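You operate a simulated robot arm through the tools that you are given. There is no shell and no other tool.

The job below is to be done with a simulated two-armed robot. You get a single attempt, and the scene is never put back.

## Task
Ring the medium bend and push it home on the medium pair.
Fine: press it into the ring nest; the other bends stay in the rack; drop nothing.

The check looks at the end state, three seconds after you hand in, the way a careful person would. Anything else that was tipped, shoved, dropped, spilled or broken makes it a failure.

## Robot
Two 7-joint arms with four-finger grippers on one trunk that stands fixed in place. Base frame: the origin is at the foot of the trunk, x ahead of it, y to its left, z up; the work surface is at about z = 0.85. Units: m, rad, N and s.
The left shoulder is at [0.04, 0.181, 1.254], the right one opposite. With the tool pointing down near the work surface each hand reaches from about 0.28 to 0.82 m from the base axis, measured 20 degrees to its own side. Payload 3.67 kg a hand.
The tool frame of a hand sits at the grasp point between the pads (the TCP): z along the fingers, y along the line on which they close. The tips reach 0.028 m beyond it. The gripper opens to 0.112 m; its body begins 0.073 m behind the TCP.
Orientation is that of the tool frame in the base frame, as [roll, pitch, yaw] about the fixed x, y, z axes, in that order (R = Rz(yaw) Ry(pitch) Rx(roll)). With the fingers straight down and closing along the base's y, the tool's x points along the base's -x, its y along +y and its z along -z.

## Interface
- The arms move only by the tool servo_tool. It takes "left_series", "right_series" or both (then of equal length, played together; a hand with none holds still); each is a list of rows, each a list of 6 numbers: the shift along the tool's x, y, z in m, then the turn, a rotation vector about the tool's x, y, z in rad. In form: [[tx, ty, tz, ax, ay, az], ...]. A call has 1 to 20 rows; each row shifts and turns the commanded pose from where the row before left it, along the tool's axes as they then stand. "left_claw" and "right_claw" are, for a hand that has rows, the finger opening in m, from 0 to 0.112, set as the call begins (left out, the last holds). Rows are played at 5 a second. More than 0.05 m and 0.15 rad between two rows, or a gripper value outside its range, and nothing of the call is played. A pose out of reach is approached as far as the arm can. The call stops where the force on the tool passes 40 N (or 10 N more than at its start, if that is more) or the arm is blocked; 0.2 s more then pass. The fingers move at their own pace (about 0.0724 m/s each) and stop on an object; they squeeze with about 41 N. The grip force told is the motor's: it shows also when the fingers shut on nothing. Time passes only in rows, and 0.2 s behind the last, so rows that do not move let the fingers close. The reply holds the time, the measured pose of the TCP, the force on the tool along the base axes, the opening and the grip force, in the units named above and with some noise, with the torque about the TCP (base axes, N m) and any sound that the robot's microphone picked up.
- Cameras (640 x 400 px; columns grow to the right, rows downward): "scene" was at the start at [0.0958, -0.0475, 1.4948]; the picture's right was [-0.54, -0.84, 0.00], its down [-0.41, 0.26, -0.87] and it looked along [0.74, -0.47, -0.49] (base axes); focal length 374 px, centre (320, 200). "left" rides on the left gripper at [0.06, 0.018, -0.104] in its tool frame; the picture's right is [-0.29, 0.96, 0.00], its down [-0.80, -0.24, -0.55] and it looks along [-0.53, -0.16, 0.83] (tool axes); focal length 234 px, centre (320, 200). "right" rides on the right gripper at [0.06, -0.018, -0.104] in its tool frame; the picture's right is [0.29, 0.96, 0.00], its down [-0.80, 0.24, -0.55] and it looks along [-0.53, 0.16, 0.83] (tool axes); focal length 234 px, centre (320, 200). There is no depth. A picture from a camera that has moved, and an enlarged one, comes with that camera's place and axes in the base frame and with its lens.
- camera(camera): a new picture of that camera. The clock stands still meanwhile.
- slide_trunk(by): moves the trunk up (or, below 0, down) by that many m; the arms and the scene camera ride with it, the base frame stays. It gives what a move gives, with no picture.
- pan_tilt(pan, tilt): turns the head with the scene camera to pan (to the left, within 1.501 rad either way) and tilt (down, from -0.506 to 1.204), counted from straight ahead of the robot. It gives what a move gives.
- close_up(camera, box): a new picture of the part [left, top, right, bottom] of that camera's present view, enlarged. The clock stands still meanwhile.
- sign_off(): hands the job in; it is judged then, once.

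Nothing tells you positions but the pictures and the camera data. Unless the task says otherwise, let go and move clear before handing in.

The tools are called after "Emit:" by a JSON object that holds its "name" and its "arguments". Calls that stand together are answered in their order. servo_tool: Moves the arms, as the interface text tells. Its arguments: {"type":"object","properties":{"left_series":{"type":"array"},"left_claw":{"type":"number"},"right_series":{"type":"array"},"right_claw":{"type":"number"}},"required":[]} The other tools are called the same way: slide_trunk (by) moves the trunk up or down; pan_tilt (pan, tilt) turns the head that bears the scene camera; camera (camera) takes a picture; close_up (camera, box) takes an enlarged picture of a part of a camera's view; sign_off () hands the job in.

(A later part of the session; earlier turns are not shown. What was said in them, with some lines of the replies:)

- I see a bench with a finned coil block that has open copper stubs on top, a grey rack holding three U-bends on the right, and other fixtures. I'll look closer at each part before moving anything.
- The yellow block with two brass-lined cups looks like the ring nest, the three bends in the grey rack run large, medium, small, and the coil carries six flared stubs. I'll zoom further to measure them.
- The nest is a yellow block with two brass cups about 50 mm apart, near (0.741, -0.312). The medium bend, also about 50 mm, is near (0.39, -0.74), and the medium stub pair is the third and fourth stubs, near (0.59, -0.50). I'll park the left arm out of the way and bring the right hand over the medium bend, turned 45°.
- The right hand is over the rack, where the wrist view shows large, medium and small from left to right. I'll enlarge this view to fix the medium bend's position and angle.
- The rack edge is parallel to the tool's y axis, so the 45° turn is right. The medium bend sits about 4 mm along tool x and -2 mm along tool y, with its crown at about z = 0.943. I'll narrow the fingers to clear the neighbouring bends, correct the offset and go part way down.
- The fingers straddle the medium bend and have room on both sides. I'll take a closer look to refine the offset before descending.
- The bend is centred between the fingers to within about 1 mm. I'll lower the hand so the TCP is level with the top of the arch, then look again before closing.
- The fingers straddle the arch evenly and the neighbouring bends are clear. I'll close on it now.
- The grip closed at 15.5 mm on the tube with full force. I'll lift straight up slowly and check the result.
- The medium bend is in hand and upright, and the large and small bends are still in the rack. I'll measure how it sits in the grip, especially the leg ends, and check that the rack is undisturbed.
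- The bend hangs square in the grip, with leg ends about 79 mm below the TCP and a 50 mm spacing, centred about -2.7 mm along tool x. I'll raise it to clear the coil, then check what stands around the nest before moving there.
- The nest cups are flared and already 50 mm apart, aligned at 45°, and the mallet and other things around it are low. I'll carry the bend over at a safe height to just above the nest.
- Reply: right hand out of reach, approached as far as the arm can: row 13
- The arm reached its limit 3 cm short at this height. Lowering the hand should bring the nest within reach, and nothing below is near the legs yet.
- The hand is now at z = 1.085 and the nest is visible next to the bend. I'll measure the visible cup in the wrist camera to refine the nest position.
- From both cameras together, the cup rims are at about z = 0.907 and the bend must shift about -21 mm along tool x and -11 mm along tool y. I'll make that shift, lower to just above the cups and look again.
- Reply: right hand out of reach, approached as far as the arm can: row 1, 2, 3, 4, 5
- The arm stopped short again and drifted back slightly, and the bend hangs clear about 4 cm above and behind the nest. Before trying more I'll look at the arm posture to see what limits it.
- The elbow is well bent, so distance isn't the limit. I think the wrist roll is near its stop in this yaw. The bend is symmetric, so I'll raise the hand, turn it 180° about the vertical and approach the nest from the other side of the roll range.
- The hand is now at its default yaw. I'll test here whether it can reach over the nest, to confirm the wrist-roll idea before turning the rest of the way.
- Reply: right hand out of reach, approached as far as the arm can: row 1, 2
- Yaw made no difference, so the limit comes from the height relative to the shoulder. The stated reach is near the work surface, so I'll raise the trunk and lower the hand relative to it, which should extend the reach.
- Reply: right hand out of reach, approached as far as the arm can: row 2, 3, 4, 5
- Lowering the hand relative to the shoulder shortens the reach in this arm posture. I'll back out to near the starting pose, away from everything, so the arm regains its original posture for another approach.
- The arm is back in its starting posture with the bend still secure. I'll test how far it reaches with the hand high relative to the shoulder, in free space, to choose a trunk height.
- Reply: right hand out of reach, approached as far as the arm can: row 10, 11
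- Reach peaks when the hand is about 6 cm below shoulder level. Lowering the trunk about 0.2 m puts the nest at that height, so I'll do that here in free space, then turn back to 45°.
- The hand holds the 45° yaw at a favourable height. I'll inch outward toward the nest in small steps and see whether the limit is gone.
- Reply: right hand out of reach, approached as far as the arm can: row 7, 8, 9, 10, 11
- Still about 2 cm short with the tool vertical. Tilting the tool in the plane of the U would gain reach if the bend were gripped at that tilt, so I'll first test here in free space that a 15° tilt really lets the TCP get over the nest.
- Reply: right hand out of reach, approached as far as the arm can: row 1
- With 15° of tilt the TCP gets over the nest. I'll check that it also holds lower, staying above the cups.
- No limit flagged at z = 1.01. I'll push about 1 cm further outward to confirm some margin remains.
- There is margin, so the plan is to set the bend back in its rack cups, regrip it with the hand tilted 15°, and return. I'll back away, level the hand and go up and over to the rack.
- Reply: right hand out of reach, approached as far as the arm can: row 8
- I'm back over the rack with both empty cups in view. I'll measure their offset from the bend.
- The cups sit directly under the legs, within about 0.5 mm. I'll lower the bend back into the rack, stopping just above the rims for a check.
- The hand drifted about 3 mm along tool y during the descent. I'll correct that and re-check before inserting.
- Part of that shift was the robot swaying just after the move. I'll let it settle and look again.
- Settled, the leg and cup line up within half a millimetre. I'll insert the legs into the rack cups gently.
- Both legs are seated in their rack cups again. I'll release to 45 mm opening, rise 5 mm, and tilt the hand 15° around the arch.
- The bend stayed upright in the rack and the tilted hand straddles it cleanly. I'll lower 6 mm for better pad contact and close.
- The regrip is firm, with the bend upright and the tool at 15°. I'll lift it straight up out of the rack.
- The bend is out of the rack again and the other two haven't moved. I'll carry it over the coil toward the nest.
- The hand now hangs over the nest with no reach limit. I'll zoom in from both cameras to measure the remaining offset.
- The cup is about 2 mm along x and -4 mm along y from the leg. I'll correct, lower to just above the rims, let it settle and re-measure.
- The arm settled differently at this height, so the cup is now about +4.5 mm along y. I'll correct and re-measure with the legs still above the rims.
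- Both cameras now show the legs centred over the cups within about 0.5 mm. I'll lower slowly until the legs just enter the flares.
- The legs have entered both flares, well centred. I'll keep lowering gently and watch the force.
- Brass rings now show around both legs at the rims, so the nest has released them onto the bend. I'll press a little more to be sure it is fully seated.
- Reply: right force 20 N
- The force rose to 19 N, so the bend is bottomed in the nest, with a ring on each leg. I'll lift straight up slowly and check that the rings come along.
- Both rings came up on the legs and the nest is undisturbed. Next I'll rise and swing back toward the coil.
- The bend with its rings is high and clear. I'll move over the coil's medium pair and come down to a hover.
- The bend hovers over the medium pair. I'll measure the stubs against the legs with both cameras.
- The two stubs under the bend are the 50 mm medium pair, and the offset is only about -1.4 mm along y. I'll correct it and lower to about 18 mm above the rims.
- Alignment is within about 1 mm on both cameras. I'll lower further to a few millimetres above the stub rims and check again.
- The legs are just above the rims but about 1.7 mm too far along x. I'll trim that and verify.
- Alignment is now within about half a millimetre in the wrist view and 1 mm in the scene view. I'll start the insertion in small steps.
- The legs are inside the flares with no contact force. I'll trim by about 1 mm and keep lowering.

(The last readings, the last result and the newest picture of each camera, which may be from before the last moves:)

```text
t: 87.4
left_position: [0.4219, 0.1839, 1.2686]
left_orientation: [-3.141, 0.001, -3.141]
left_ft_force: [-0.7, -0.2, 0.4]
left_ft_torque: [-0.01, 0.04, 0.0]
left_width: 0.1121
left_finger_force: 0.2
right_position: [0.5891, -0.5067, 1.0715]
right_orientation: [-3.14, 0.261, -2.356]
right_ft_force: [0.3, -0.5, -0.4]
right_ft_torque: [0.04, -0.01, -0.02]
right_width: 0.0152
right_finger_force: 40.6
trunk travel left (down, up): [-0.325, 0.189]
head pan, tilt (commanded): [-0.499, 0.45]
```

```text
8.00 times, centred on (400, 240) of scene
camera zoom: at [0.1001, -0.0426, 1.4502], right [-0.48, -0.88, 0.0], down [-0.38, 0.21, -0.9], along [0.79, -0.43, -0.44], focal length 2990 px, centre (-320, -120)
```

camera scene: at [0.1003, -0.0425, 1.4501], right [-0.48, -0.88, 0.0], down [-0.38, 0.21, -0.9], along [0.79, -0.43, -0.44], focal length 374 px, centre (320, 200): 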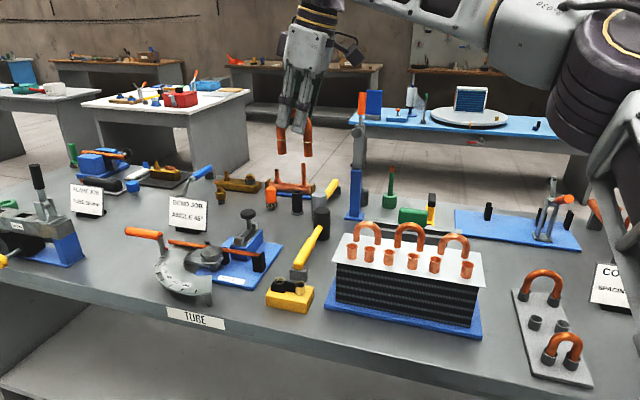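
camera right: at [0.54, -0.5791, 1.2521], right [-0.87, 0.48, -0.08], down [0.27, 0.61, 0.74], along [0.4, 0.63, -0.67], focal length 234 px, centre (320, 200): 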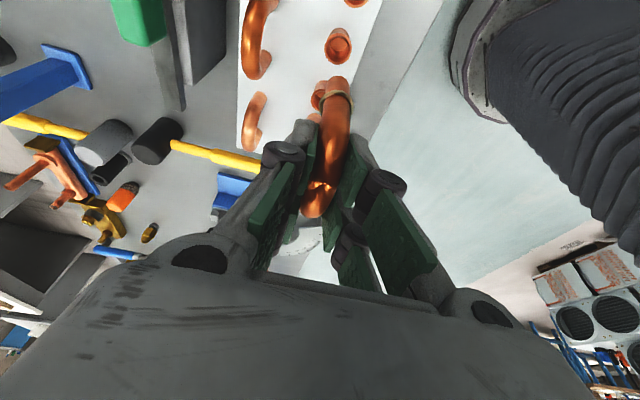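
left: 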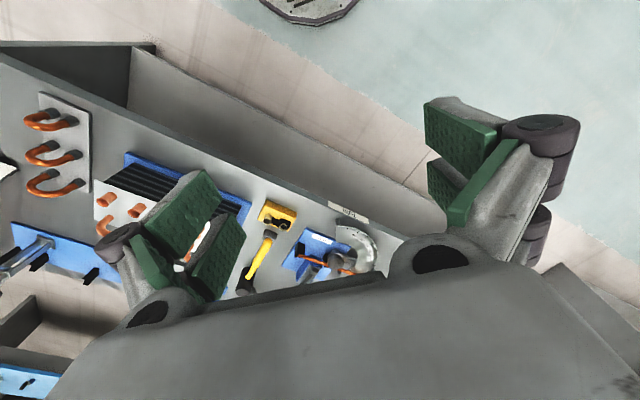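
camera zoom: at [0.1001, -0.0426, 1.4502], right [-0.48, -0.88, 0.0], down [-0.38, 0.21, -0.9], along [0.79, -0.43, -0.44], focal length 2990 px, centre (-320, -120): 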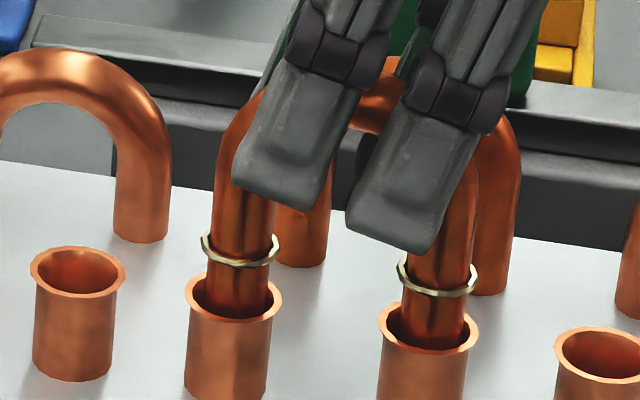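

Both legs are well centred in the sockets with no force. I'll continue down.

Emit:
{"name": "servo_tool", "arguments": {"right_series": [[0.0003, 0, 0.0029, 0, 0, 0], [0.0006, 0, 0.0029, 0, 0, 0], [0.0008, 0, 0.0029, 0, 0, 0], [0, 0, 0, 0, 0, 0]]}}

Emit:
{"name": "close_up", "arguments": {"camera": "scene", "box": [370, 205, 430, 265]}}

```text
t: 88.4
left_position: [0.4208, 0.1842, 1.2701]
left_orientation: [-3.14, -0.002, -3.14]
left_ft_force: [-0.1, 0.6, -0.7]
left_ft_torque: [0.01, 0.01, -0.03]
left_width: 0.112
left_finger_force: 0.2
right_position: [0.5887, -0.5062, 1.0626]
right_orientation: [-3.14, 0.263, -2.354]
right_ft_force: [-0.1, 0.5, -0.5]
right_ft_torque: [-0.01, 0.0, -0.04]
right_width: 0.0153
right_finger_force: 41.5
trunk travel left (down, up): [-0.325, 0.189]
head pan, tilt (commanded): [-0.499, 0.45]
```

```text
6.67 times, centred on (400, 235) of scene
camera zoom: at [0.1, -0.0425, 1.4502], right [-0.48, -0.88, 0.0], down [-0.38, 0.21, -0.9], along [0.79, -0.43, -0.44], focal length 2491 px, centre (-213, -33)
```

zoom: 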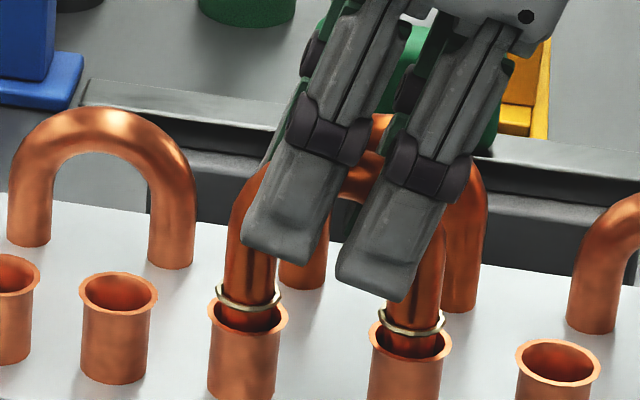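

Emit:
{"name": "servo_tool", "arguments": {"right_series": [[0.0006, 0, 0.0019, 0, 0, 0], [0.0006, 0, 0.0019, 0, 0, 0], [0.0006, 0, 0.0019, 0, 0, 0], [0, 0, 0, 0, 0, 0]]}}

Emit:
{"name": "close_up", "arguments": {"camera": "scene", "box": [370, 205, 430, 265]}}

```text
t: 89.4
left_position: [0.4195, 0.186, 1.2703]
left_orientation: [-3.141, -0.001, 3.142]
left_ft_force: [-0.4, 0.4, -0.8]
left_ft_torque: [-0.01, 0.01, 0.03]
left_width: 0.1119
left_finger_force: 0.2
right_position: [0.5893, -0.5065, 1.0574]
right_orientation: [-3.138, 0.261, -2.355]
right_ft_force: [-0.4, 1.1, 7.6]
right_ft_torque: [0.21, -0.09, 0.04]
right_width: 0.0149
right_finger_force: 40.6
trunk travel left (down, up): [-0.325, 0.189]
head pan, tilt (commanded): [-0.499, 0.45]
```

```text
6.67 times, centred on (400, 235) of scene
camera zoom: at [0.099, -0.0418, 1.4503], right [-0.48, -0.88, 0.0], down [-0.38, 0.21, -0.9], along [0.79, -0.43, -0.43], focal length 2491 px, centre (-213, -33)
```

zoom: 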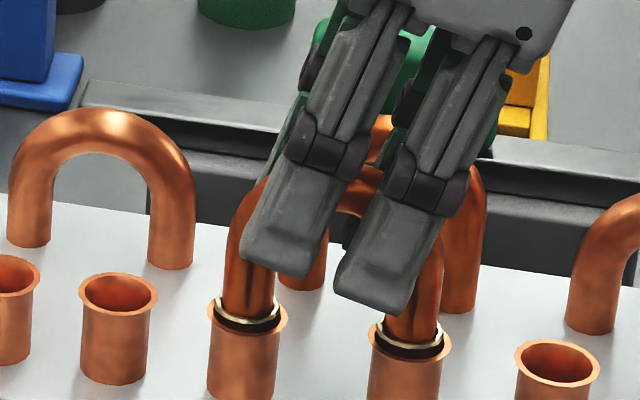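

Contact is building at 7.6 N with the rings at the socket rims. I'll push further in 1 mm steps to drive it home.

Emit:
{"name": "servo_tool", "arguments": {"right_series": [[0.0003, 0, 0.00097, 0, 0, 0], [0.0003, 0, 0.00097, 0, 0, 0], [0, 0, 0, 0, 0, 0]]}}

Emit:
{"name": "close_up", "arguments": {"camera": "scene", "box": [380, 225, 420, 260]}}

Emit:
{"name": "close_up", "arguments": {"camera": "right", "box": [290, 50, 390, 150]}}

```text
t: 90.2
left_position: [0.4182, 0.185, 1.2709]
left_orientation: [-3.139, 0.002, -3.141]
left_ft_force: [-0.2, 0.0, -1.0]
left_ft_torque: [0.0, 0.0, 0.0]
left_width: 0.1119
left_finger_force: 0.0
right_position: [0.5889, -0.505, 1.0571]
right_orientation: [-3.135, 0.264, -2.353]
right_ft_force: [2.2, -3.5, 23.1]
right_ft_torque: [0.13, -0.43, -0.07]
right_width: 0.0153
right_finger_force: 40.9
trunk travel left (down, up): [-0.325, 0.189]
head pan, tilt (commanded): [-0.499, 0.45]
```

```text
11.43 times, centred on (400, 242) of scene
camera zoom: at [0.098, -0.0412, 1.4505], right [-0.48, -0.88, 0.0], down [-0.38, 0.21, -0.9], along [0.79, -0.43, -0.43], focal length 4271 px, centre (-594, -286)
```

zoom: 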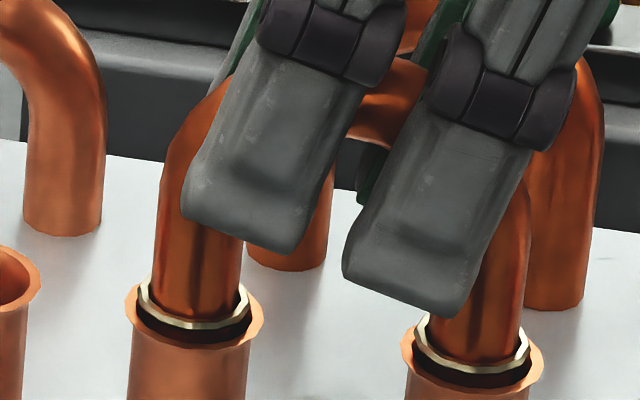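

```text
4.00 times, centred on (340, 100) of right
camera zoom: at [0.5411, -0.5784, 1.1421], right [-0.87, 0.48, -0.08], down [0.27, 0.61, 0.74], along [0.41, 0.63, -0.67], focal length 937 px, centre (240, 600)
```

zoom: 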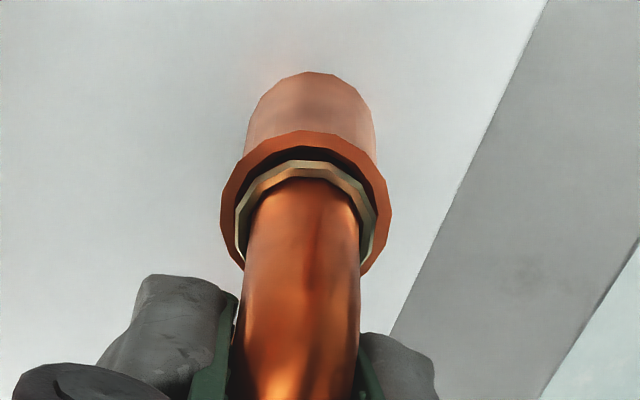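

The force is 23 N and the hand has stopped moving, so it is against a stop. I'll push a bit harder in case it isn't fully home.

Emit:
{"name": "servo_tool", "arguments": {"right_series": [[0.0002, 0, 0.00077, 0, 0, 0], [0.0002, 0, 0.00077, 0, 0, 0], [0, 0, 0, 0, 0, 0], [0, 0, 0, 0, 0, 0]]}}

Emit:
{"name": "close_up", "arguments": {"camera": "scene", "box": [380, 225, 420, 260]}}

```text
t: 91.2
left_position: [0.4192, 0.1861, 1.2696]
left_orientation: [-3.139, 0.0, -3.141]
left_ft_force: [0.0, 0.0, 0.5]
left_ft_torque: [-0.01, 0.01, 0.03]
left_width: 0.1118
left_finger_force: 0.1
right_position: [0.5883, -0.5049, 1.0555]
right_orientation: [-3.138, 0.263, -2.356]
right_ft_force: [3.8, -5.3, 30.4]
right_ft_torque: [0.21, -0.72, -0.14]
right_width: 0.0152
right_finger_force: 40.6
trunk travel left (down, up): [-0.325, 0.189]
head pan, tilt (commanded): [-0.499, 0.45]
```

```text
11.43 times, centred on (400, 242) of scene
camera zoom: at [0.0974, -0.0408, 1.4505], right [-0.48, -0.88, 0.0], down [-0.38, 0.21, -0.9], along [0.79, -0.43, -0.43], focal length 4271 px, centre (-594, -286)
```

zoom: 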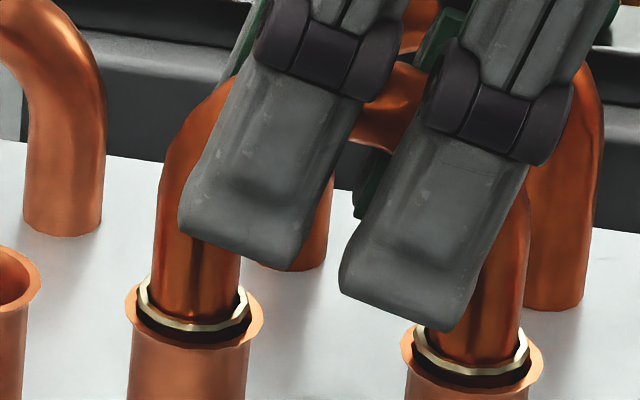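

The bend has stopped against the sockets with both rings at the rims, and the pads have begun to slip, so it is seated as far as the grip can push. I'll unload, open just enough, and check clearance to the back row.

Emit:
{"name": "servo_tool", "arguments": {"right_series": [[-0.0004, 0, -0.0014, 0, 0, 0], [-0.0004, 0, -0.0014, 0, 0, 0], [0, 0, 0, 0, 0, 0]]}}

Emit:
{"name": "servo_tool", "arguments": {"right_series": [[0, 0, 0, 0, 0, 0], [0, 0, 0, 0, 0, 0], [0, 0, 0, 0, 0, 0]], "right_claw": 0.036}}

Emit:
{"name": "close_up", "arguments": {"camera": "scene", "box": [360, 190, 440, 270]}}

Emit:
{"name": "close_up", "arguments": {"camera": "right", "box": [220, 40, 420, 280]}}

```text
t: 92.0
left_position: [0.4191, 0.1862, 1.2701]
left_orientation: [-3.14, 0.003, -3.14]
left_ft_force: [-0.2, 0.5, 0.3]
left_ft_torque: [0.01, -0.02, 0.01]
left_width: 0.1121
left_finger_force: 0.1
right_position: [0.5883, -0.5053, 1.0549]
right_orientation: [-3.141, 0.262, -2.355]
right_ft_force: [1.8, -3.6, 16.7]
right_ft_torque: [0.15, -0.48, -0.1]
right_width: 0.0152
right_finger_force: 41.2
trunk travel left (down, up): [-0.325, 0.189]
head pan, tilt (commanded): [-0.499, 0.45]
```

```text
t: 92.8
left_position: [0.421, 0.1849, 1.2703]
left_orientation: [3.141, 0.0, -3.14]
left_ft_force: [-0.1, -0.4, 0.1]
left_ft_torque: [0.03, -0.01, 0.01]
left_width: 0.1124
left_finger_force: 0.2
right_position: [0.5912, -0.5054, 1.055]
right_orientation: [3.141, 0.261, -2.356]
right_ft_force: [0.0, 0.4, -0.2]
right_ft_torque: [0.06, -0.01, 0.05]
right_width: 0.0362
right_finger_force: 0.0
trunk travel left (down, up): [-0.325, 0.189]
head pan, tilt (commanded): [-0.499, 0.45]
```

```text
5.00 times, centred on (400, 230) of scene
camera zoom: at [0.1004, -0.0428, 1.4501], right [-0.48, -0.88, 0.0], down [-0.38, 0.21, -0.9], along [0.79, -0.43, -0.44], focal length 1868 px, centre (-80, 50)
```

zoom: 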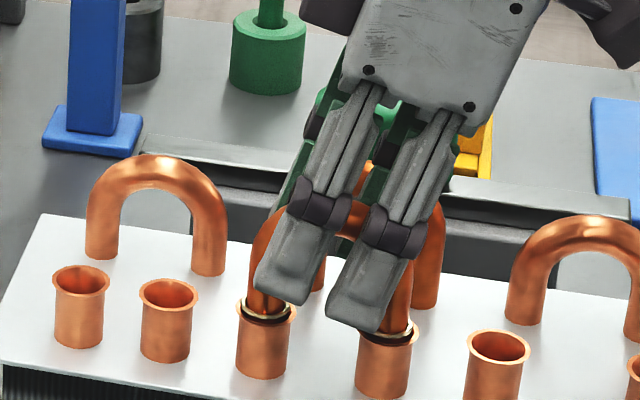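

```text
1.67 times, centred on (320, 160) of right
camera zoom: at [0.5431, -0.5783, 1.1388], right [-0.87, 0.48, -0.07], down [0.27, 0.61, 0.74], along [0.4, 0.63, -0.67], focal length 390 px, centre (320, 267)
```

zoom: 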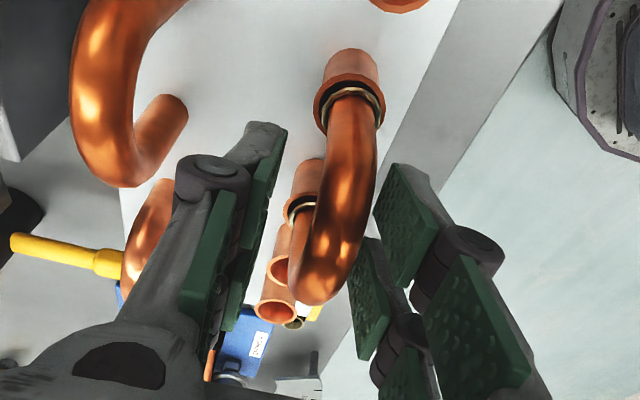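

Released: the bend stays upright in its sockets with both rings. I'll rise straight up and clear, then inspect the seating.

Emit:
{"name": "servo_tool", "arguments": {"right_series": [[-0.0026, 0, -0.0097, 0, 0, 0], [-0.0039, 0, -0.0145, 0, 0, 0], [-0.0052, 0, -0.0193, 0, 0, 0], [-0.0078, 0, -0.029, 0, 0, 0], [-0.0078, 0, -0.029, 0, 0, 0], [0, 0, 0, 0, 0, 0], [0, 0, 0, 0, 0, 0]]}}

Emit:
{"name": "close_up", "arguments": {"camera": "scene", "box": [360, 200, 440, 270]}}

Emit:
{"name": "close_up", "arguments": {"camera": "scene", "box": [380, 225, 420, 260]}}

Emit:
{"name": "camera", "arguments": {"camera": "right"}}

```text
t: 94.4
left_position: [0.4205, 0.1845, 1.2697]
left_orientation: [-3.14, 0.001, -3.139]
left_ft_force: [-0.6, -0.4, 0.2]
left_ft_torque: [-0.01, -0.05, -0.03]
left_width: 0.1118
left_finger_force: 0.0
right_position: [0.5917, -0.506, 1.1632]
right_orientation: [-3.14, 0.264, -2.354]
right_ft_force: [-0.4, -0.3, -0.1]
right_ft_torque: [0.0, 0.02, 0.06]
right_width: 0.0362
right_finger_force: 0.1
trunk travel left (down, up): [-0.325, 0.189]
head pan, tilt (commanded): [-0.499, 0.45]
```

```text
5.71 times, centred on (400, 235) of scene
camera zoom: at [0.0999, -0.0424, 1.4502], right [-0.48, -0.88, 0.0], down [-0.38, 0.21, -0.9], along [0.79, -0.43, -0.44], focal length 2135 px, centre (-137, 0)
```

zoom: 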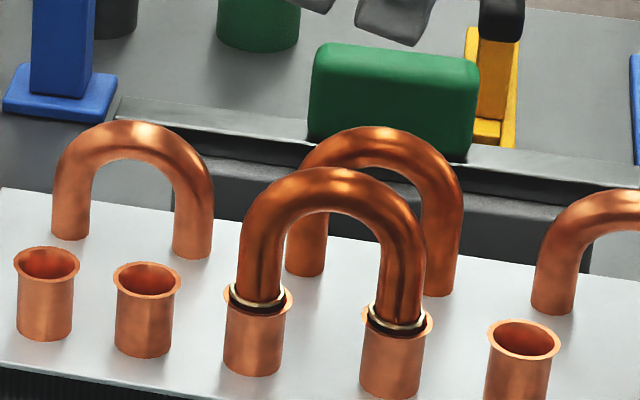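

```text
11.43 times, centred on (400, 242) of scene
camera zoom: at [0.0999, -0.0424, 1.4502], right [-0.48, -0.88, 0.0], down [-0.38, 0.21, -0.9], along [0.79, -0.43, -0.44], focal length 4271 px, centre (-594, -286)
```

zoom: 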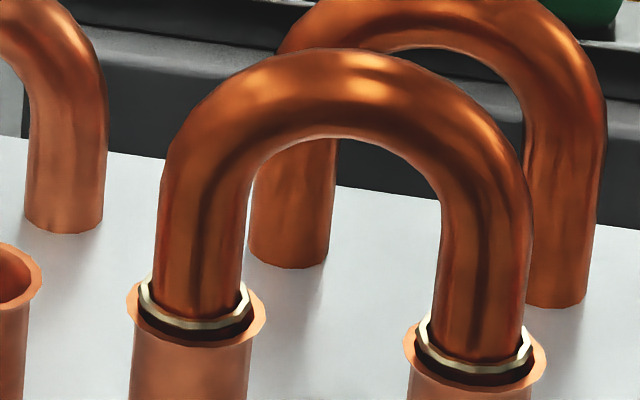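

```text
taken
camera right: at [0.5437, -0.5781, 1.247], right [-0.87, 0.48, -0.08], down [0.27, 0.61, 0.74], along [0.4, 0.63, -0.67], focal length 234 px, centre (320, 200)
```

right: 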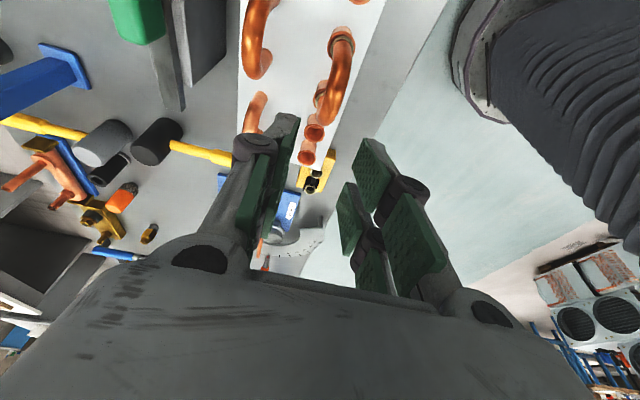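

The bend stands level in both sockets with a ring at each rim. To be certain it is home I'll also press on its crown with closed fingertips, so I'll level the hand, close it and check that it is centred above the arch.

Emit:
{"name": "servo_tool", "arguments": {"right_series": [[0, 0, 0, 0, 0.0873, 0], [0, 0, 0, 0, 0.0873, 0], [0, 0, 0, 0, 0.0873, 0], [-0.0007, 0.0031, 0, 0, 0, 0], [0, 0, 0, 0, 0, 0], [0, 0, 0, 0, 0, 0], [0, 0, 0, 0, 0, 0]], "right_claw": 0.0}}

Emit:
{"name": "camera", "arguments": {"camera": "right"}}

Emit:
{"name": "close_up", "arguments": {"camera": "scene", "box": [360, 150, 440, 270]}}

```text
t: 96.0
left_position: [0.4204, 0.1841, 1.2701]
left_orientation: [-3.141, -0.001, -3.139]
left_ft_force: [-0.6, 0.4, -0.7]
left_ft_torque: [0.02, 0.05, -0.01]
left_width: 0.1117
left_finger_force: 0.1
right_position: [0.5885, -0.5022, 1.1619]
right_orientation: [-3.141, 0.0, -2.356]
right_ft_force: [0.8, -0.6, 0.8]
right_ft_torque: [0.03, -0.07, 0.01]
right_width: 0.0003
right_finger_force: 35.5
trunk travel left (down, up): [-0.325, 0.189]
head pan, tilt (commanded): [-0.499, 0.45]
```

```text
taken
camera right: at [0.5587, -0.5574, 1.2654], right [-0.88, 0.47, 0.0], down [0.39, 0.73, 0.55], along [0.26, 0.49, -0.83], focal length 234 px, centre (320, 200)
```

right: 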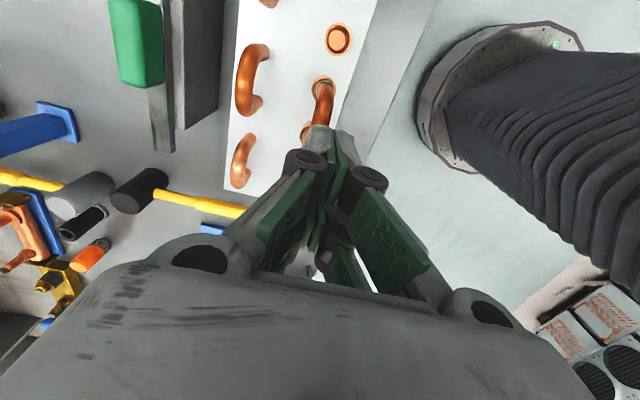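

```text
3.33 times, centred on (400, 210) of scene
camera zoom: at [0.0998, -0.0426, 1.4502], right [-0.48, -0.88, 0.0], down [-0.38, 0.21, -0.9], along [0.79, -0.43, -0.44], focal length 1246 px, centre (53, 167)
```

zoom: 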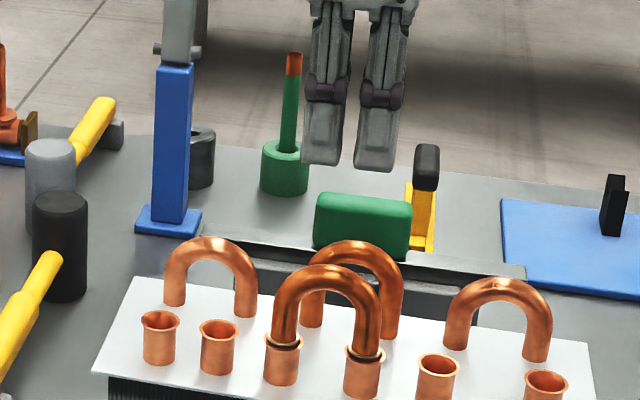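

Emit:
{"name": "close_up", "arguments": {"camera": "right", "box": [285, 60, 365, 140]}}

```text
5.00 times, centred on (325, 100) of right
camera zoom: at [0.5587, -0.5574, 1.2654], right [-0.88, 0.47, 0.0], down [0.39, 0.73, 0.55], along [0.26, 0.49, -0.83], focal length 1171 px, centre (295, 700)
```

zoom: 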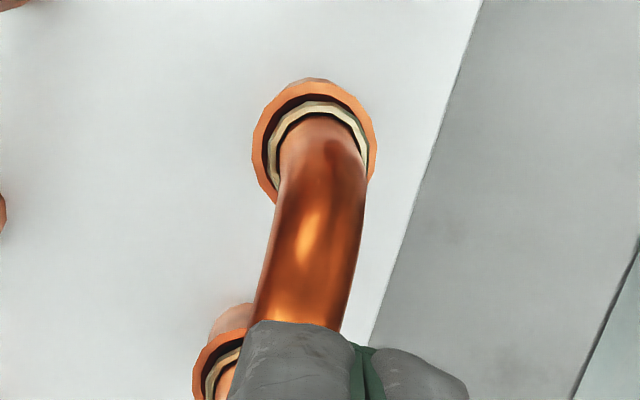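

The closed fingertips are about 3 mm off the bend's plane. I'll correct that and lower to just above the crown.

Emit:
{"name": "servo_tool", "arguments": {"right_series": [[0, -0.0031, 0, 0, 0, 0], [0, 0, 0.02, 0, 0, 0], [0, 0, 0.02, 0, 0, 0], [0, 0, 0.013, 0, 0, 0], [0, 0, 0, 0, 0, 0], [0, 0, 0, 0, 0, 0], [0, 0, 0, 0, 0, 0]]}}

Emit:
{"name": "close_up", "arguments": {"camera": "right", "box": [270, 60, 390, 180]}}

Emit:
{"name": "close_up", "arguments": {"camera": "scene", "box": [370, 190, 430, 260]}}

```text
t: 97.6
left_position: [0.4199, 0.1849, 1.2708]
left_orientation: [-3.141, -0.002, -3.141]
left_ft_force: [-0.3, -0.2, 0.2]
left_ft_torque: [-0.01, -0.01, -0.01]
left_width: 0.1118
left_finger_force: 0.0
right_position: [0.5903, -0.5065, 1.1083]
right_orientation: [-3.14, 0.001, -2.357]
right_ft_force: [0.0, 0.2, 0.3]
right_ft_torque: [0.05, 0.01, 0.01]
right_width: 0.0
right_finger_force: 35.8
trunk travel left (down, up): [-0.325, 0.189]
head pan, tilt (commanded): [-0.499, 0.45]
```

```text
3.33 times, centred on (330, 120) of right
camera zoom: at [0.5603, -0.5612, 1.2114], right [-0.88, 0.47, 0.0], down [0.39, 0.73, 0.55], along [0.26, 0.49, -0.83], focal length 781 px, centre (287, 467)
```

zoom: 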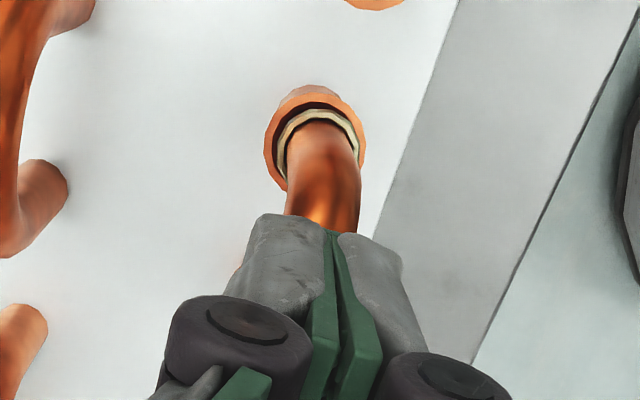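

```text
5.71 times, centred on (400, 225) of scene
camera zoom: at [0.1, -0.0425, 1.4502], right [-0.48, -0.88, 0.0], down [-0.38, 0.21, -0.9], along [0.79, -0.43, -0.44], focal length 2135 px, centre (-137, 57)
```

zoom: 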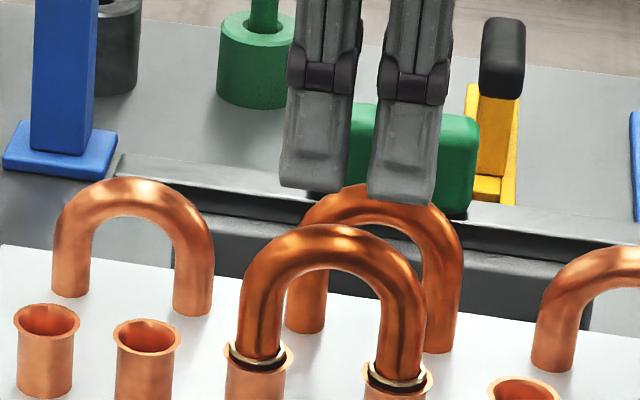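

The closed fingertips are centred over the crown with about 10 mm to go. I'll lower in small steps until contact.

Emit:
{"name": "servo_tool", "arguments": {"right_series": [[0, 0, 0.003, 0, 0, 0], [0, 0, 0.003, 0, 0, 0], [0, 0, 0.002, 0, 0, 0], [0, 0, 0, 0, 0, 0]]}}

Emit:
{"name": "servo_tool", "arguments": {"right_series": [[0, 0, 0.001, 0, 0, 0], [0, 0, 0.001, 0, 0, 0], [0, 0, 0.001, 0, 0, 0]]}}

```text
t: 98.6
left_position: [0.4209, 0.1846, 1.2705]
left_orientation: [-3.141, 0.0, -3.141]
left_ft_force: [-0.1, 0.3, 0.5]
left_ft_torque: [0.0, -0.01, -0.03]
left_width: 0.1117
left_finger_force: 0.1
right_position: [0.5895, -0.5054, 1.0994]
right_orientation: [-3.139, 0.0, -2.356]
right_ft_force: [-0.3, -0.6, -0.1]
right_ft_torque: [0.0, 0.03, 0.04]
right_width: 0.0
right_finger_force: 35.6
trunk travel left (down, up): [-0.325, 0.189]
head pan, tilt (commanded): [-0.499, 0.45]
```

```text
t: 99.4
left_position: [0.4208, 0.1844, 1.2702]
left_orientation: [3.141, 0.0, -3.139]
left_ft_force: [-0.1, 0.1, -0.2]
left_ft_torque: [-0.01, 0.0, -0.03]
left_width: 0.1119
left_finger_force: 0.1
right_position: [0.5899, -0.5057, 1.0974]
right_orientation: [-3.141, 0.0, -2.355]
right_ft_force: [-0.3, -0.3, 0.7]
right_ft_torque: [0.01, 0.04, -0.02]
right_width: 0.0
right_finger_force: 35.3
trunk travel left (down, up): [-0.325, 0.189]
head pan, tilt (commanded): [-0.499, 0.45]
```

Emit:
{"name": "servo_tool", "arguments": {"right_series": [[0, 0, 0.001, 0, 0, 0], [0, 0, 0.001, 0, 0, 0], [0, 0, 0.001, 0, 0, 0]]}}

Emit:
{"name": "close_up", "arguments": {"camera": "scene", "box": [370, 200, 430, 260]}}

```text
t: 100.2
left_position: [0.4192, 0.1848, 1.2702]
left_orientation: [3.141, 0.001, -3.14]
left_ft_force: [-0.3, -0.1, -0.3]
left_ft_torque: [0.0, 0.0, -0.02]
left_width: 0.112
left_finger_force: 0.0
right_position: [0.5898, -0.506, 1.0946]
right_orientation: [-3.14, -0.001, -2.356]
right_ft_force: [-0.2, -0.1, -0.1]
right_ft_torque: [0.03, 0.02, 0.01]
right_width: 0.0
right_finger_force: 35.5
trunk travel left (down, up): [-0.325, 0.189]
head pan, tilt (commanded): [-0.499, 0.45]
```

```text
6.67 times, centred on (400, 230) of scene
camera zoom: at [0.1, -0.0425, 1.4502], right [-0.48, -0.88, 0.0], down [-0.38, 0.21, -0.9], along [0.79, -0.43, -0.44], focal length 2491 px, centre (-213, 0)
```

zoom: 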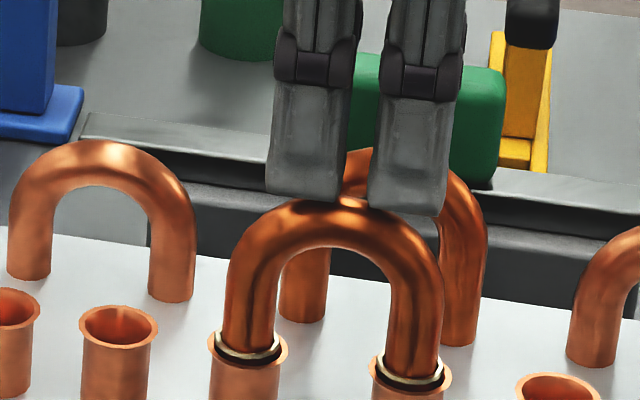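

Emit:
{"name": "servo_tool", "arguments": {"right_series": [[0, 0, 0.001, 0, 0, 0], [0, 0, 0.001, 0, 0, 0], [0, 0, 0.001, 0, 0, 0]]}}

Emit:
{"name": "servo_tool", "arguments": {"right_series": [[0, 0, 0.001, 0, 0, 0], [0, 0, 0.001, 0, 0, 0]]}}

```text
t: 101.0
left_position: [0.4212, 0.1859, 1.2705]
left_orientation: [-3.139, -0.001, -3.139]
left_ft_force: [0.0, 0.4, -0.5]
left_ft_torque: [0.03, 0.01, 0.0]
left_width: 0.1121
left_finger_force: 0.0
right_position: [0.5912, -0.5047, 1.0914]
right_orientation: [-3.139, 0.001, -2.355]
right_ft_force: [-0.2, -0.3, 2.7]
right_ft_torque: [-0.01, -0.04, -0.02]
right_width: 0.006
right_finger_force: 36.1
trunk travel left (down, up): [-0.325, 0.189]
head pan, tilt (commanded): [-0.499, 0.45]
```

```text
t: 101.6
left_position: [0.4204, 0.1843, 1.271]
left_orientation: [-3.14, -0.001, -3.139]
left_ft_force: [-0.1, -1.1, 0.1]
left_ft_torque: [0.02, 0.0, -0.03]
left_width: 0.1118
left_finger_force: 0.0
right_position: [0.5912, -0.504, 1.0918]
right_orientation: [-3.138, 0.002, -2.357]
right_ft_force: [1.5, -0.8, 11.4]
right_ft_torque: [0.0, -0.09, -0.07]
right_width: 0.0062
right_finger_force: 36.2
trunk travel left (down, up): [-0.325, 0.189]
head pan, tilt (commanded): [-0.499, 0.45]
```

The fingertips are on the crown at 11 N. I'll press to around 30 N and see whether the bend moves.

Emit:
{"name": "servo_tool", "arguments": {"right_series": [[0, 0, 0.001, 0, 0, 0], [0, 0, 0.001, 0, 0, 0], [0, 0, 0, 0, 0, 0]]}}

Emit:
{"name": "close_up", "arguments": {"camera": "scene", "box": [380, 225, 420, 260]}}

Emit:
{"name": "close_up", "arguments": {"camera": "scene", "box": [370, 200, 430, 260]}}

```text
t: 102.4
left_position: [0.4202, 0.1868, 1.2698]
left_orientation: [-3.14, 0.002, -3.139]
left_ft_force: [-0.2, -0.2, 0.6]
left_ft_torque: [0.0, -0.02, 0.0]
left_width: 0.1121
left_finger_force: 0.1
right_position: [0.5909, -0.5035, 1.0906]
right_orientation: [-3.134, 0.003, -2.356]
right_ft_force: [5.9, -3.5, 27.4]
right_ft_torque: [-0.01, -0.29, -0.16]
right_width: 0.0063
right_finger_force: 35.3
trunk travel left (down, up): [-0.325, 0.189]
head pan, tilt (commanded): [-0.499, 0.45]
```

```text
11.43 times, centred on (400, 242) of scene
camera zoom: at [0.0981, -0.0407, 1.4505], right [-0.48, -0.88, 0.0], down [-0.38, 0.21, -0.9], along [0.79, -0.43, -0.43], focal length 4271 px, centre (-594, -286)
```

zoom: 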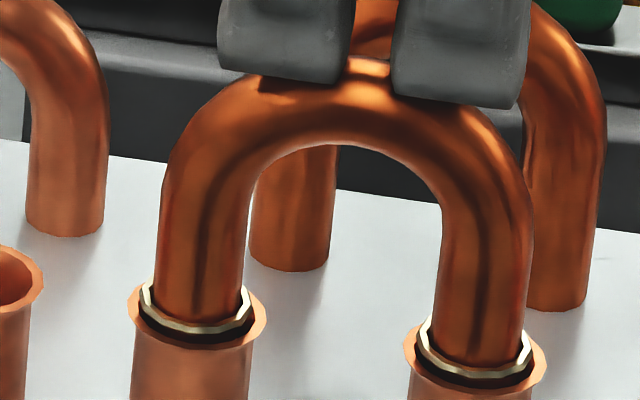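

```text
6.67 times, centred on (400, 230) of scene
camera zoom: at [0.0981, -0.0407, 1.4505], right [-0.48, -0.88, 0.0], down [-0.38, 0.21, -0.9], along [0.79, -0.43, -0.43], focal length 2491 px, centre (-213, 0)
```

zoom: 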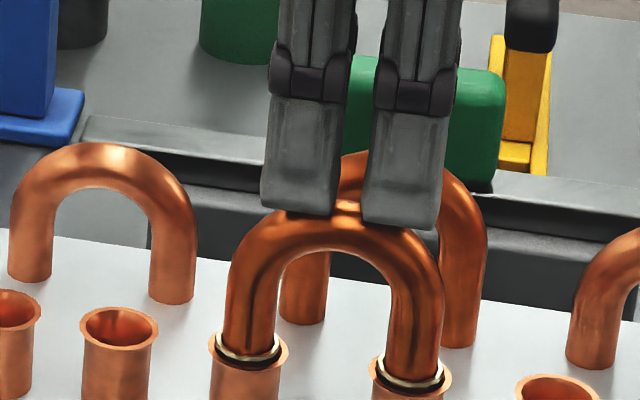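

Under 27 N on the crown the bend doesn't move, so it is fully home. I'll back off gently and retreat upward.

Emit:
{"name": "servo_tool", "arguments": {"right_series": [[0, 0, -0.003, 0, 0, 0], [0, 0, -0.005, 0, 0, 0], [0, 0, -0.015, 0, 0, 0], [0, 0, -0.03, 0, 0, 0], [0, 0, -0.04, 0, 0, 0], [0, 0, -0.04, 0, 0, 0], [0, 0, 0, 0, 0, 0], [0, 0, 0, 0, 0, 0]]}}

Emit:
{"name": "close_up", "arguments": {"camera": "scene", "box": [360, 205, 440, 275]}}

Emit:
{"name": "camera", "arguments": {"camera": "right"}}

```text
t: 104.2
left_position: [0.4206, 0.185, 1.2698]
left_orientation: [3.141, 0.0, -3.14]
left_ft_force: [0.4, 0.9, 0.8]
left_ft_torque: [0.02, -0.01, -0.01]
left_width: 0.1122
left_finger_force: 0.2
right_position: [0.59, -0.5064, 1.2209]
right_orientation: [-3.14, 0.001, -2.357]
right_ft_force: [-0.3, -0.6, 0.4]
right_ft_torque: [-0.02, 0.01, 0.01]
right_width: 0.0
right_finger_force: 35.3
trunk travel left (down, up): [-0.325, 0.189]
head pan, tilt (commanded): [-0.499, 0.45]
```

```text
5.71 times, centred on (400, 240) of scene
camera zoom: at [0.1, -0.0426, 1.4502], right [-0.48, -0.88, 0.0], down [-0.38, 0.21, -0.9], along [0.79, -0.43, -0.44], focal length 2135 px, centre (-137, -29)
```

zoom: 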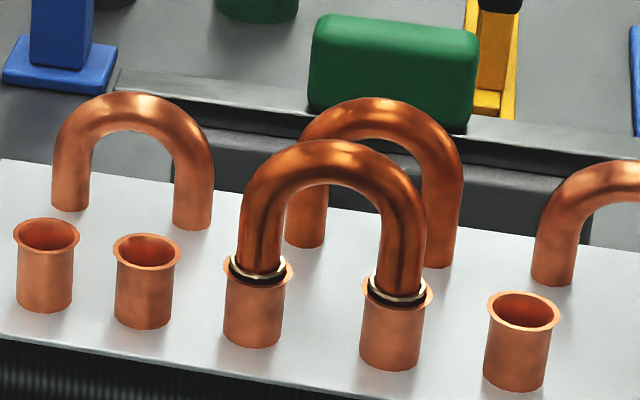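

```text
taken
camera right: at [0.5601, -0.5605, 1.3224], right [-0.88, 0.47, 0.0], down [0.39, 0.73, 0.55], along [0.26, 0.49, -0.83], focal length 234 px, centre (320, 200)
```

right: 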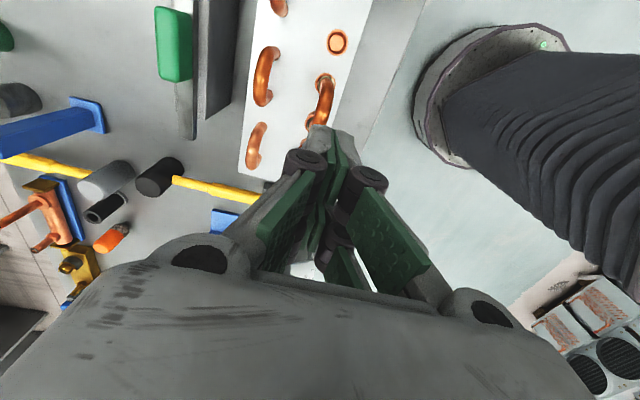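

The hand is off the bend, which stands level with both rings in place. I'll move the hand well clear and check the whole scene.

Emit:
{"name": "servo_tool", "arguments": {"right_series": [[0, 0, -0.04, 0, 0, 0], [0.024, 0.024, -0.005, 0, 0, 0], [0.024, 0.024, -0.005, 0, 0, 0], [0.024, 0.024, 0, 0, 0, 0], [0.024, 0.024, 0, 0, 0, 0], [0.024, 0.024, 0, 0, 0, 0], [0, 0, 0, 0, 0, 0], [0, 0, 0, 0, 0, 0]]}}

Emit:
{"name": "pan_tilt", "arguments": {"pan": -0.569, "tilt": 0.508}}

Emit:
{"name": "camera", "arguments": {"camera": "scene"}}

Emit:
{"name": "close_up", "arguments": {"camera": "scene", "box": [460, 240, 620, 380]}}

Emit:
{"name": "close_up", "arguments": {"camera": "scene", "box": [230, 190, 450, 330]}}

```text
t: 106.0
left_position: [0.4217, 0.1847, 1.2691]
left_orientation: [3.142, 0.002, -3.14]
left_ft_force: [0.3, 0.1, -0.1]
left_ft_torque: [-0.01, -0.04, -0.01]
left_width: 0.1119
left_finger_force: 0.0
right_position: [0.4192, -0.505, 1.2689]
right_orientation: [-3.141, 0.0, -2.355]
right_ft_force: [0.7, 0.0, 0.8]
right_ft_torque: [0.01, -0.01, 0.02]
right_width: 0.0001
right_finger_force: 35.5
trunk travel left (down, up): [-0.325, 0.189]
head pan, tilt (commanded): [-0.499, 0.45]
```

```text
t: 106.6
left_position: [0.4215, 0.1848, 1.2695]
left_orientation: [-3.141, 0.0, -3.141]
left_ft_force: [0.4, -0.9, -0.1]
left_ft_torque: [-0.01, -0.03, -0.02]
left_width: 0.1121
left_finger_force: 0.1
right_position: [0.4206, -0.5032, 1.2704]
right_orientation: [-3.139, 0.001, -2.357]
right_ft_force: [0.2, 0.4, -0.3]
right_ft_torque: [-0.03, -0.03, 0.01]
right_width: 0.0001
right_finger_force: 35.3
trunk travel left (down, up): [-0.325, 0.189]
head pan, tilt (commanded): [-0.569, 0.508]
```

```text
taken
camera scene: at [0.0955, -0.0476, 1.4449], right [-0.54, -0.84, 0.0], down [-0.41, 0.26, -0.87], along [0.74, -0.47, -0.49], focal length 374 px, centre (320, 200)
```

scene: 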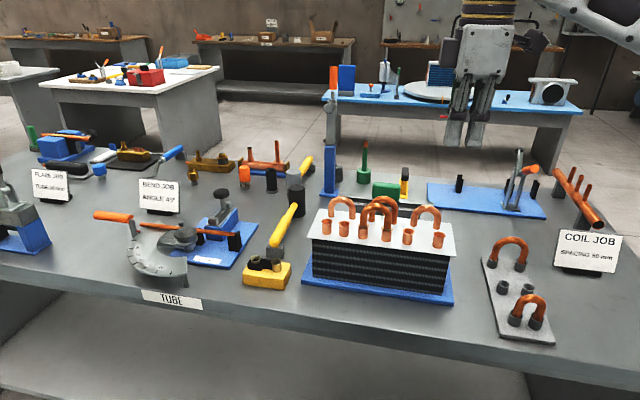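

```text
2.86 times, centred on (540, 310) of scene
camera zoom: at [0.0955, -0.0476, 1.4449], right [-0.54, -0.84, 0.0], down [-0.41, 0.26, -0.87], along [0.74, -0.47, -0.49], focal length 1068 px, centre (-309, -114)
```

zoom: 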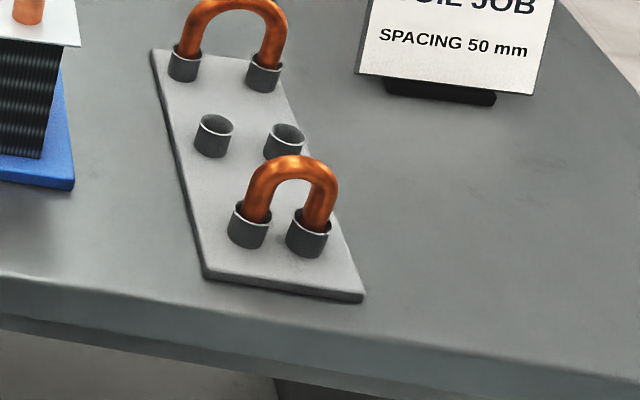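

```text
2.86 times, centred on (340, 260) of scene
camera zoom: at [0.0955, -0.0476, 1.4449], right [-0.54, -0.84, 0.0], down [-0.41, 0.26, -0.87], along [0.74, -0.47, -0.49], focal length 1068 px, centre (263, 29)
```

zoom: 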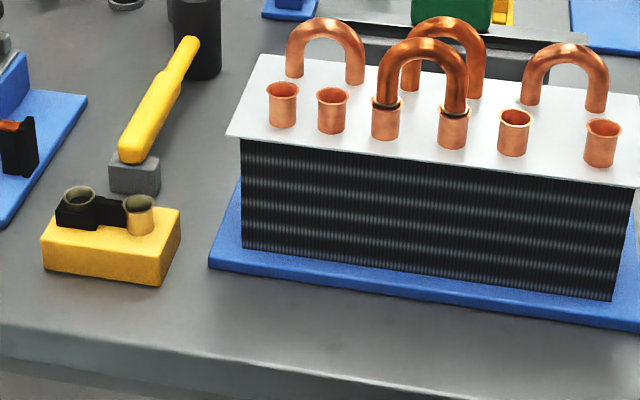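

The large and small bends are in the rack, the nest and surroundings look untouched, and the ringed medium bend is on the 50 mm pair. One last close look at the seat before handing in.

Emit:
{"name": "close_up", "arguments": {"camera": "scene", "box": [350, 190, 420, 250]}}

Emit:
{"name": "close_up", "arguments": {"camera": "scene", "box": [360, 215, 410, 245]}}

```text
6.67 times, centred on (385, 220) of scene
camera zoom: at [0.0955, -0.0476, 1.4449], right [-0.54, -0.84, 0.0], down [-0.41, 0.26, -0.87], along [0.74, -0.47, -0.49], focal length 2491 px, centre (-113, 67)
```

zoom: 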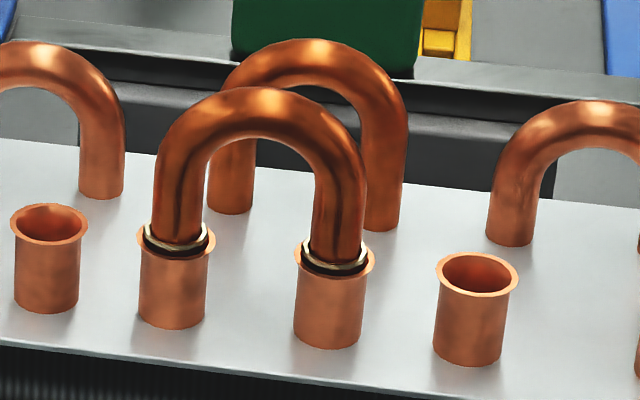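

```text
12.80 times, centred on (385, 230) of scene
camera zoom: at [0.0955, -0.0476, 1.4449], right [-0.54, -0.84, 0.0], down [-0.41, 0.26, -0.87], along [0.74, -0.47, -0.49], focal length 4783 px, centre (-512, -184)
```

zoom: 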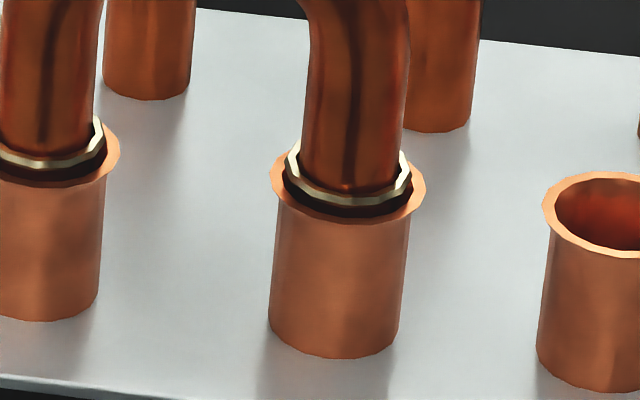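

The medium bend is seated level on the medium pair, with a ring sitting at each socket rim. The other bends are still in the rack, nothing else has moved, and both hands are clear, so I'm handing in.

Emit:
{"name": "sign_off", "arguments": {}}

```text
The job is handed in.
```

The medium bend is ringed and pushed home on the medium (50 mm) pair, and I've handed the job in.

- **Ringing:** I pressed the bend into the ring nest until it bottomed at about 19 N. A brass ring came up on each leg.
- **Seating:** I pushed it into the two sockets to about 30 N, when the grip began to slip. Pressing on the crown with closed fingertips at about 27 N then moved it no further. It stands level, with both rings sitting just above the socket rims.
- **Everything else:** In the last pictures the large and small bends are in the rack, and the nest and the rest of the bench look untouched. I dropped nothing, and both hands are clear.

With the hand vertical, the arm could not quite reach the nest. I set the bend back in its rack cups once, regripped it with the hand tilted 15°, and carried on from there. The trunk and both arms finish in different positions from where they started.
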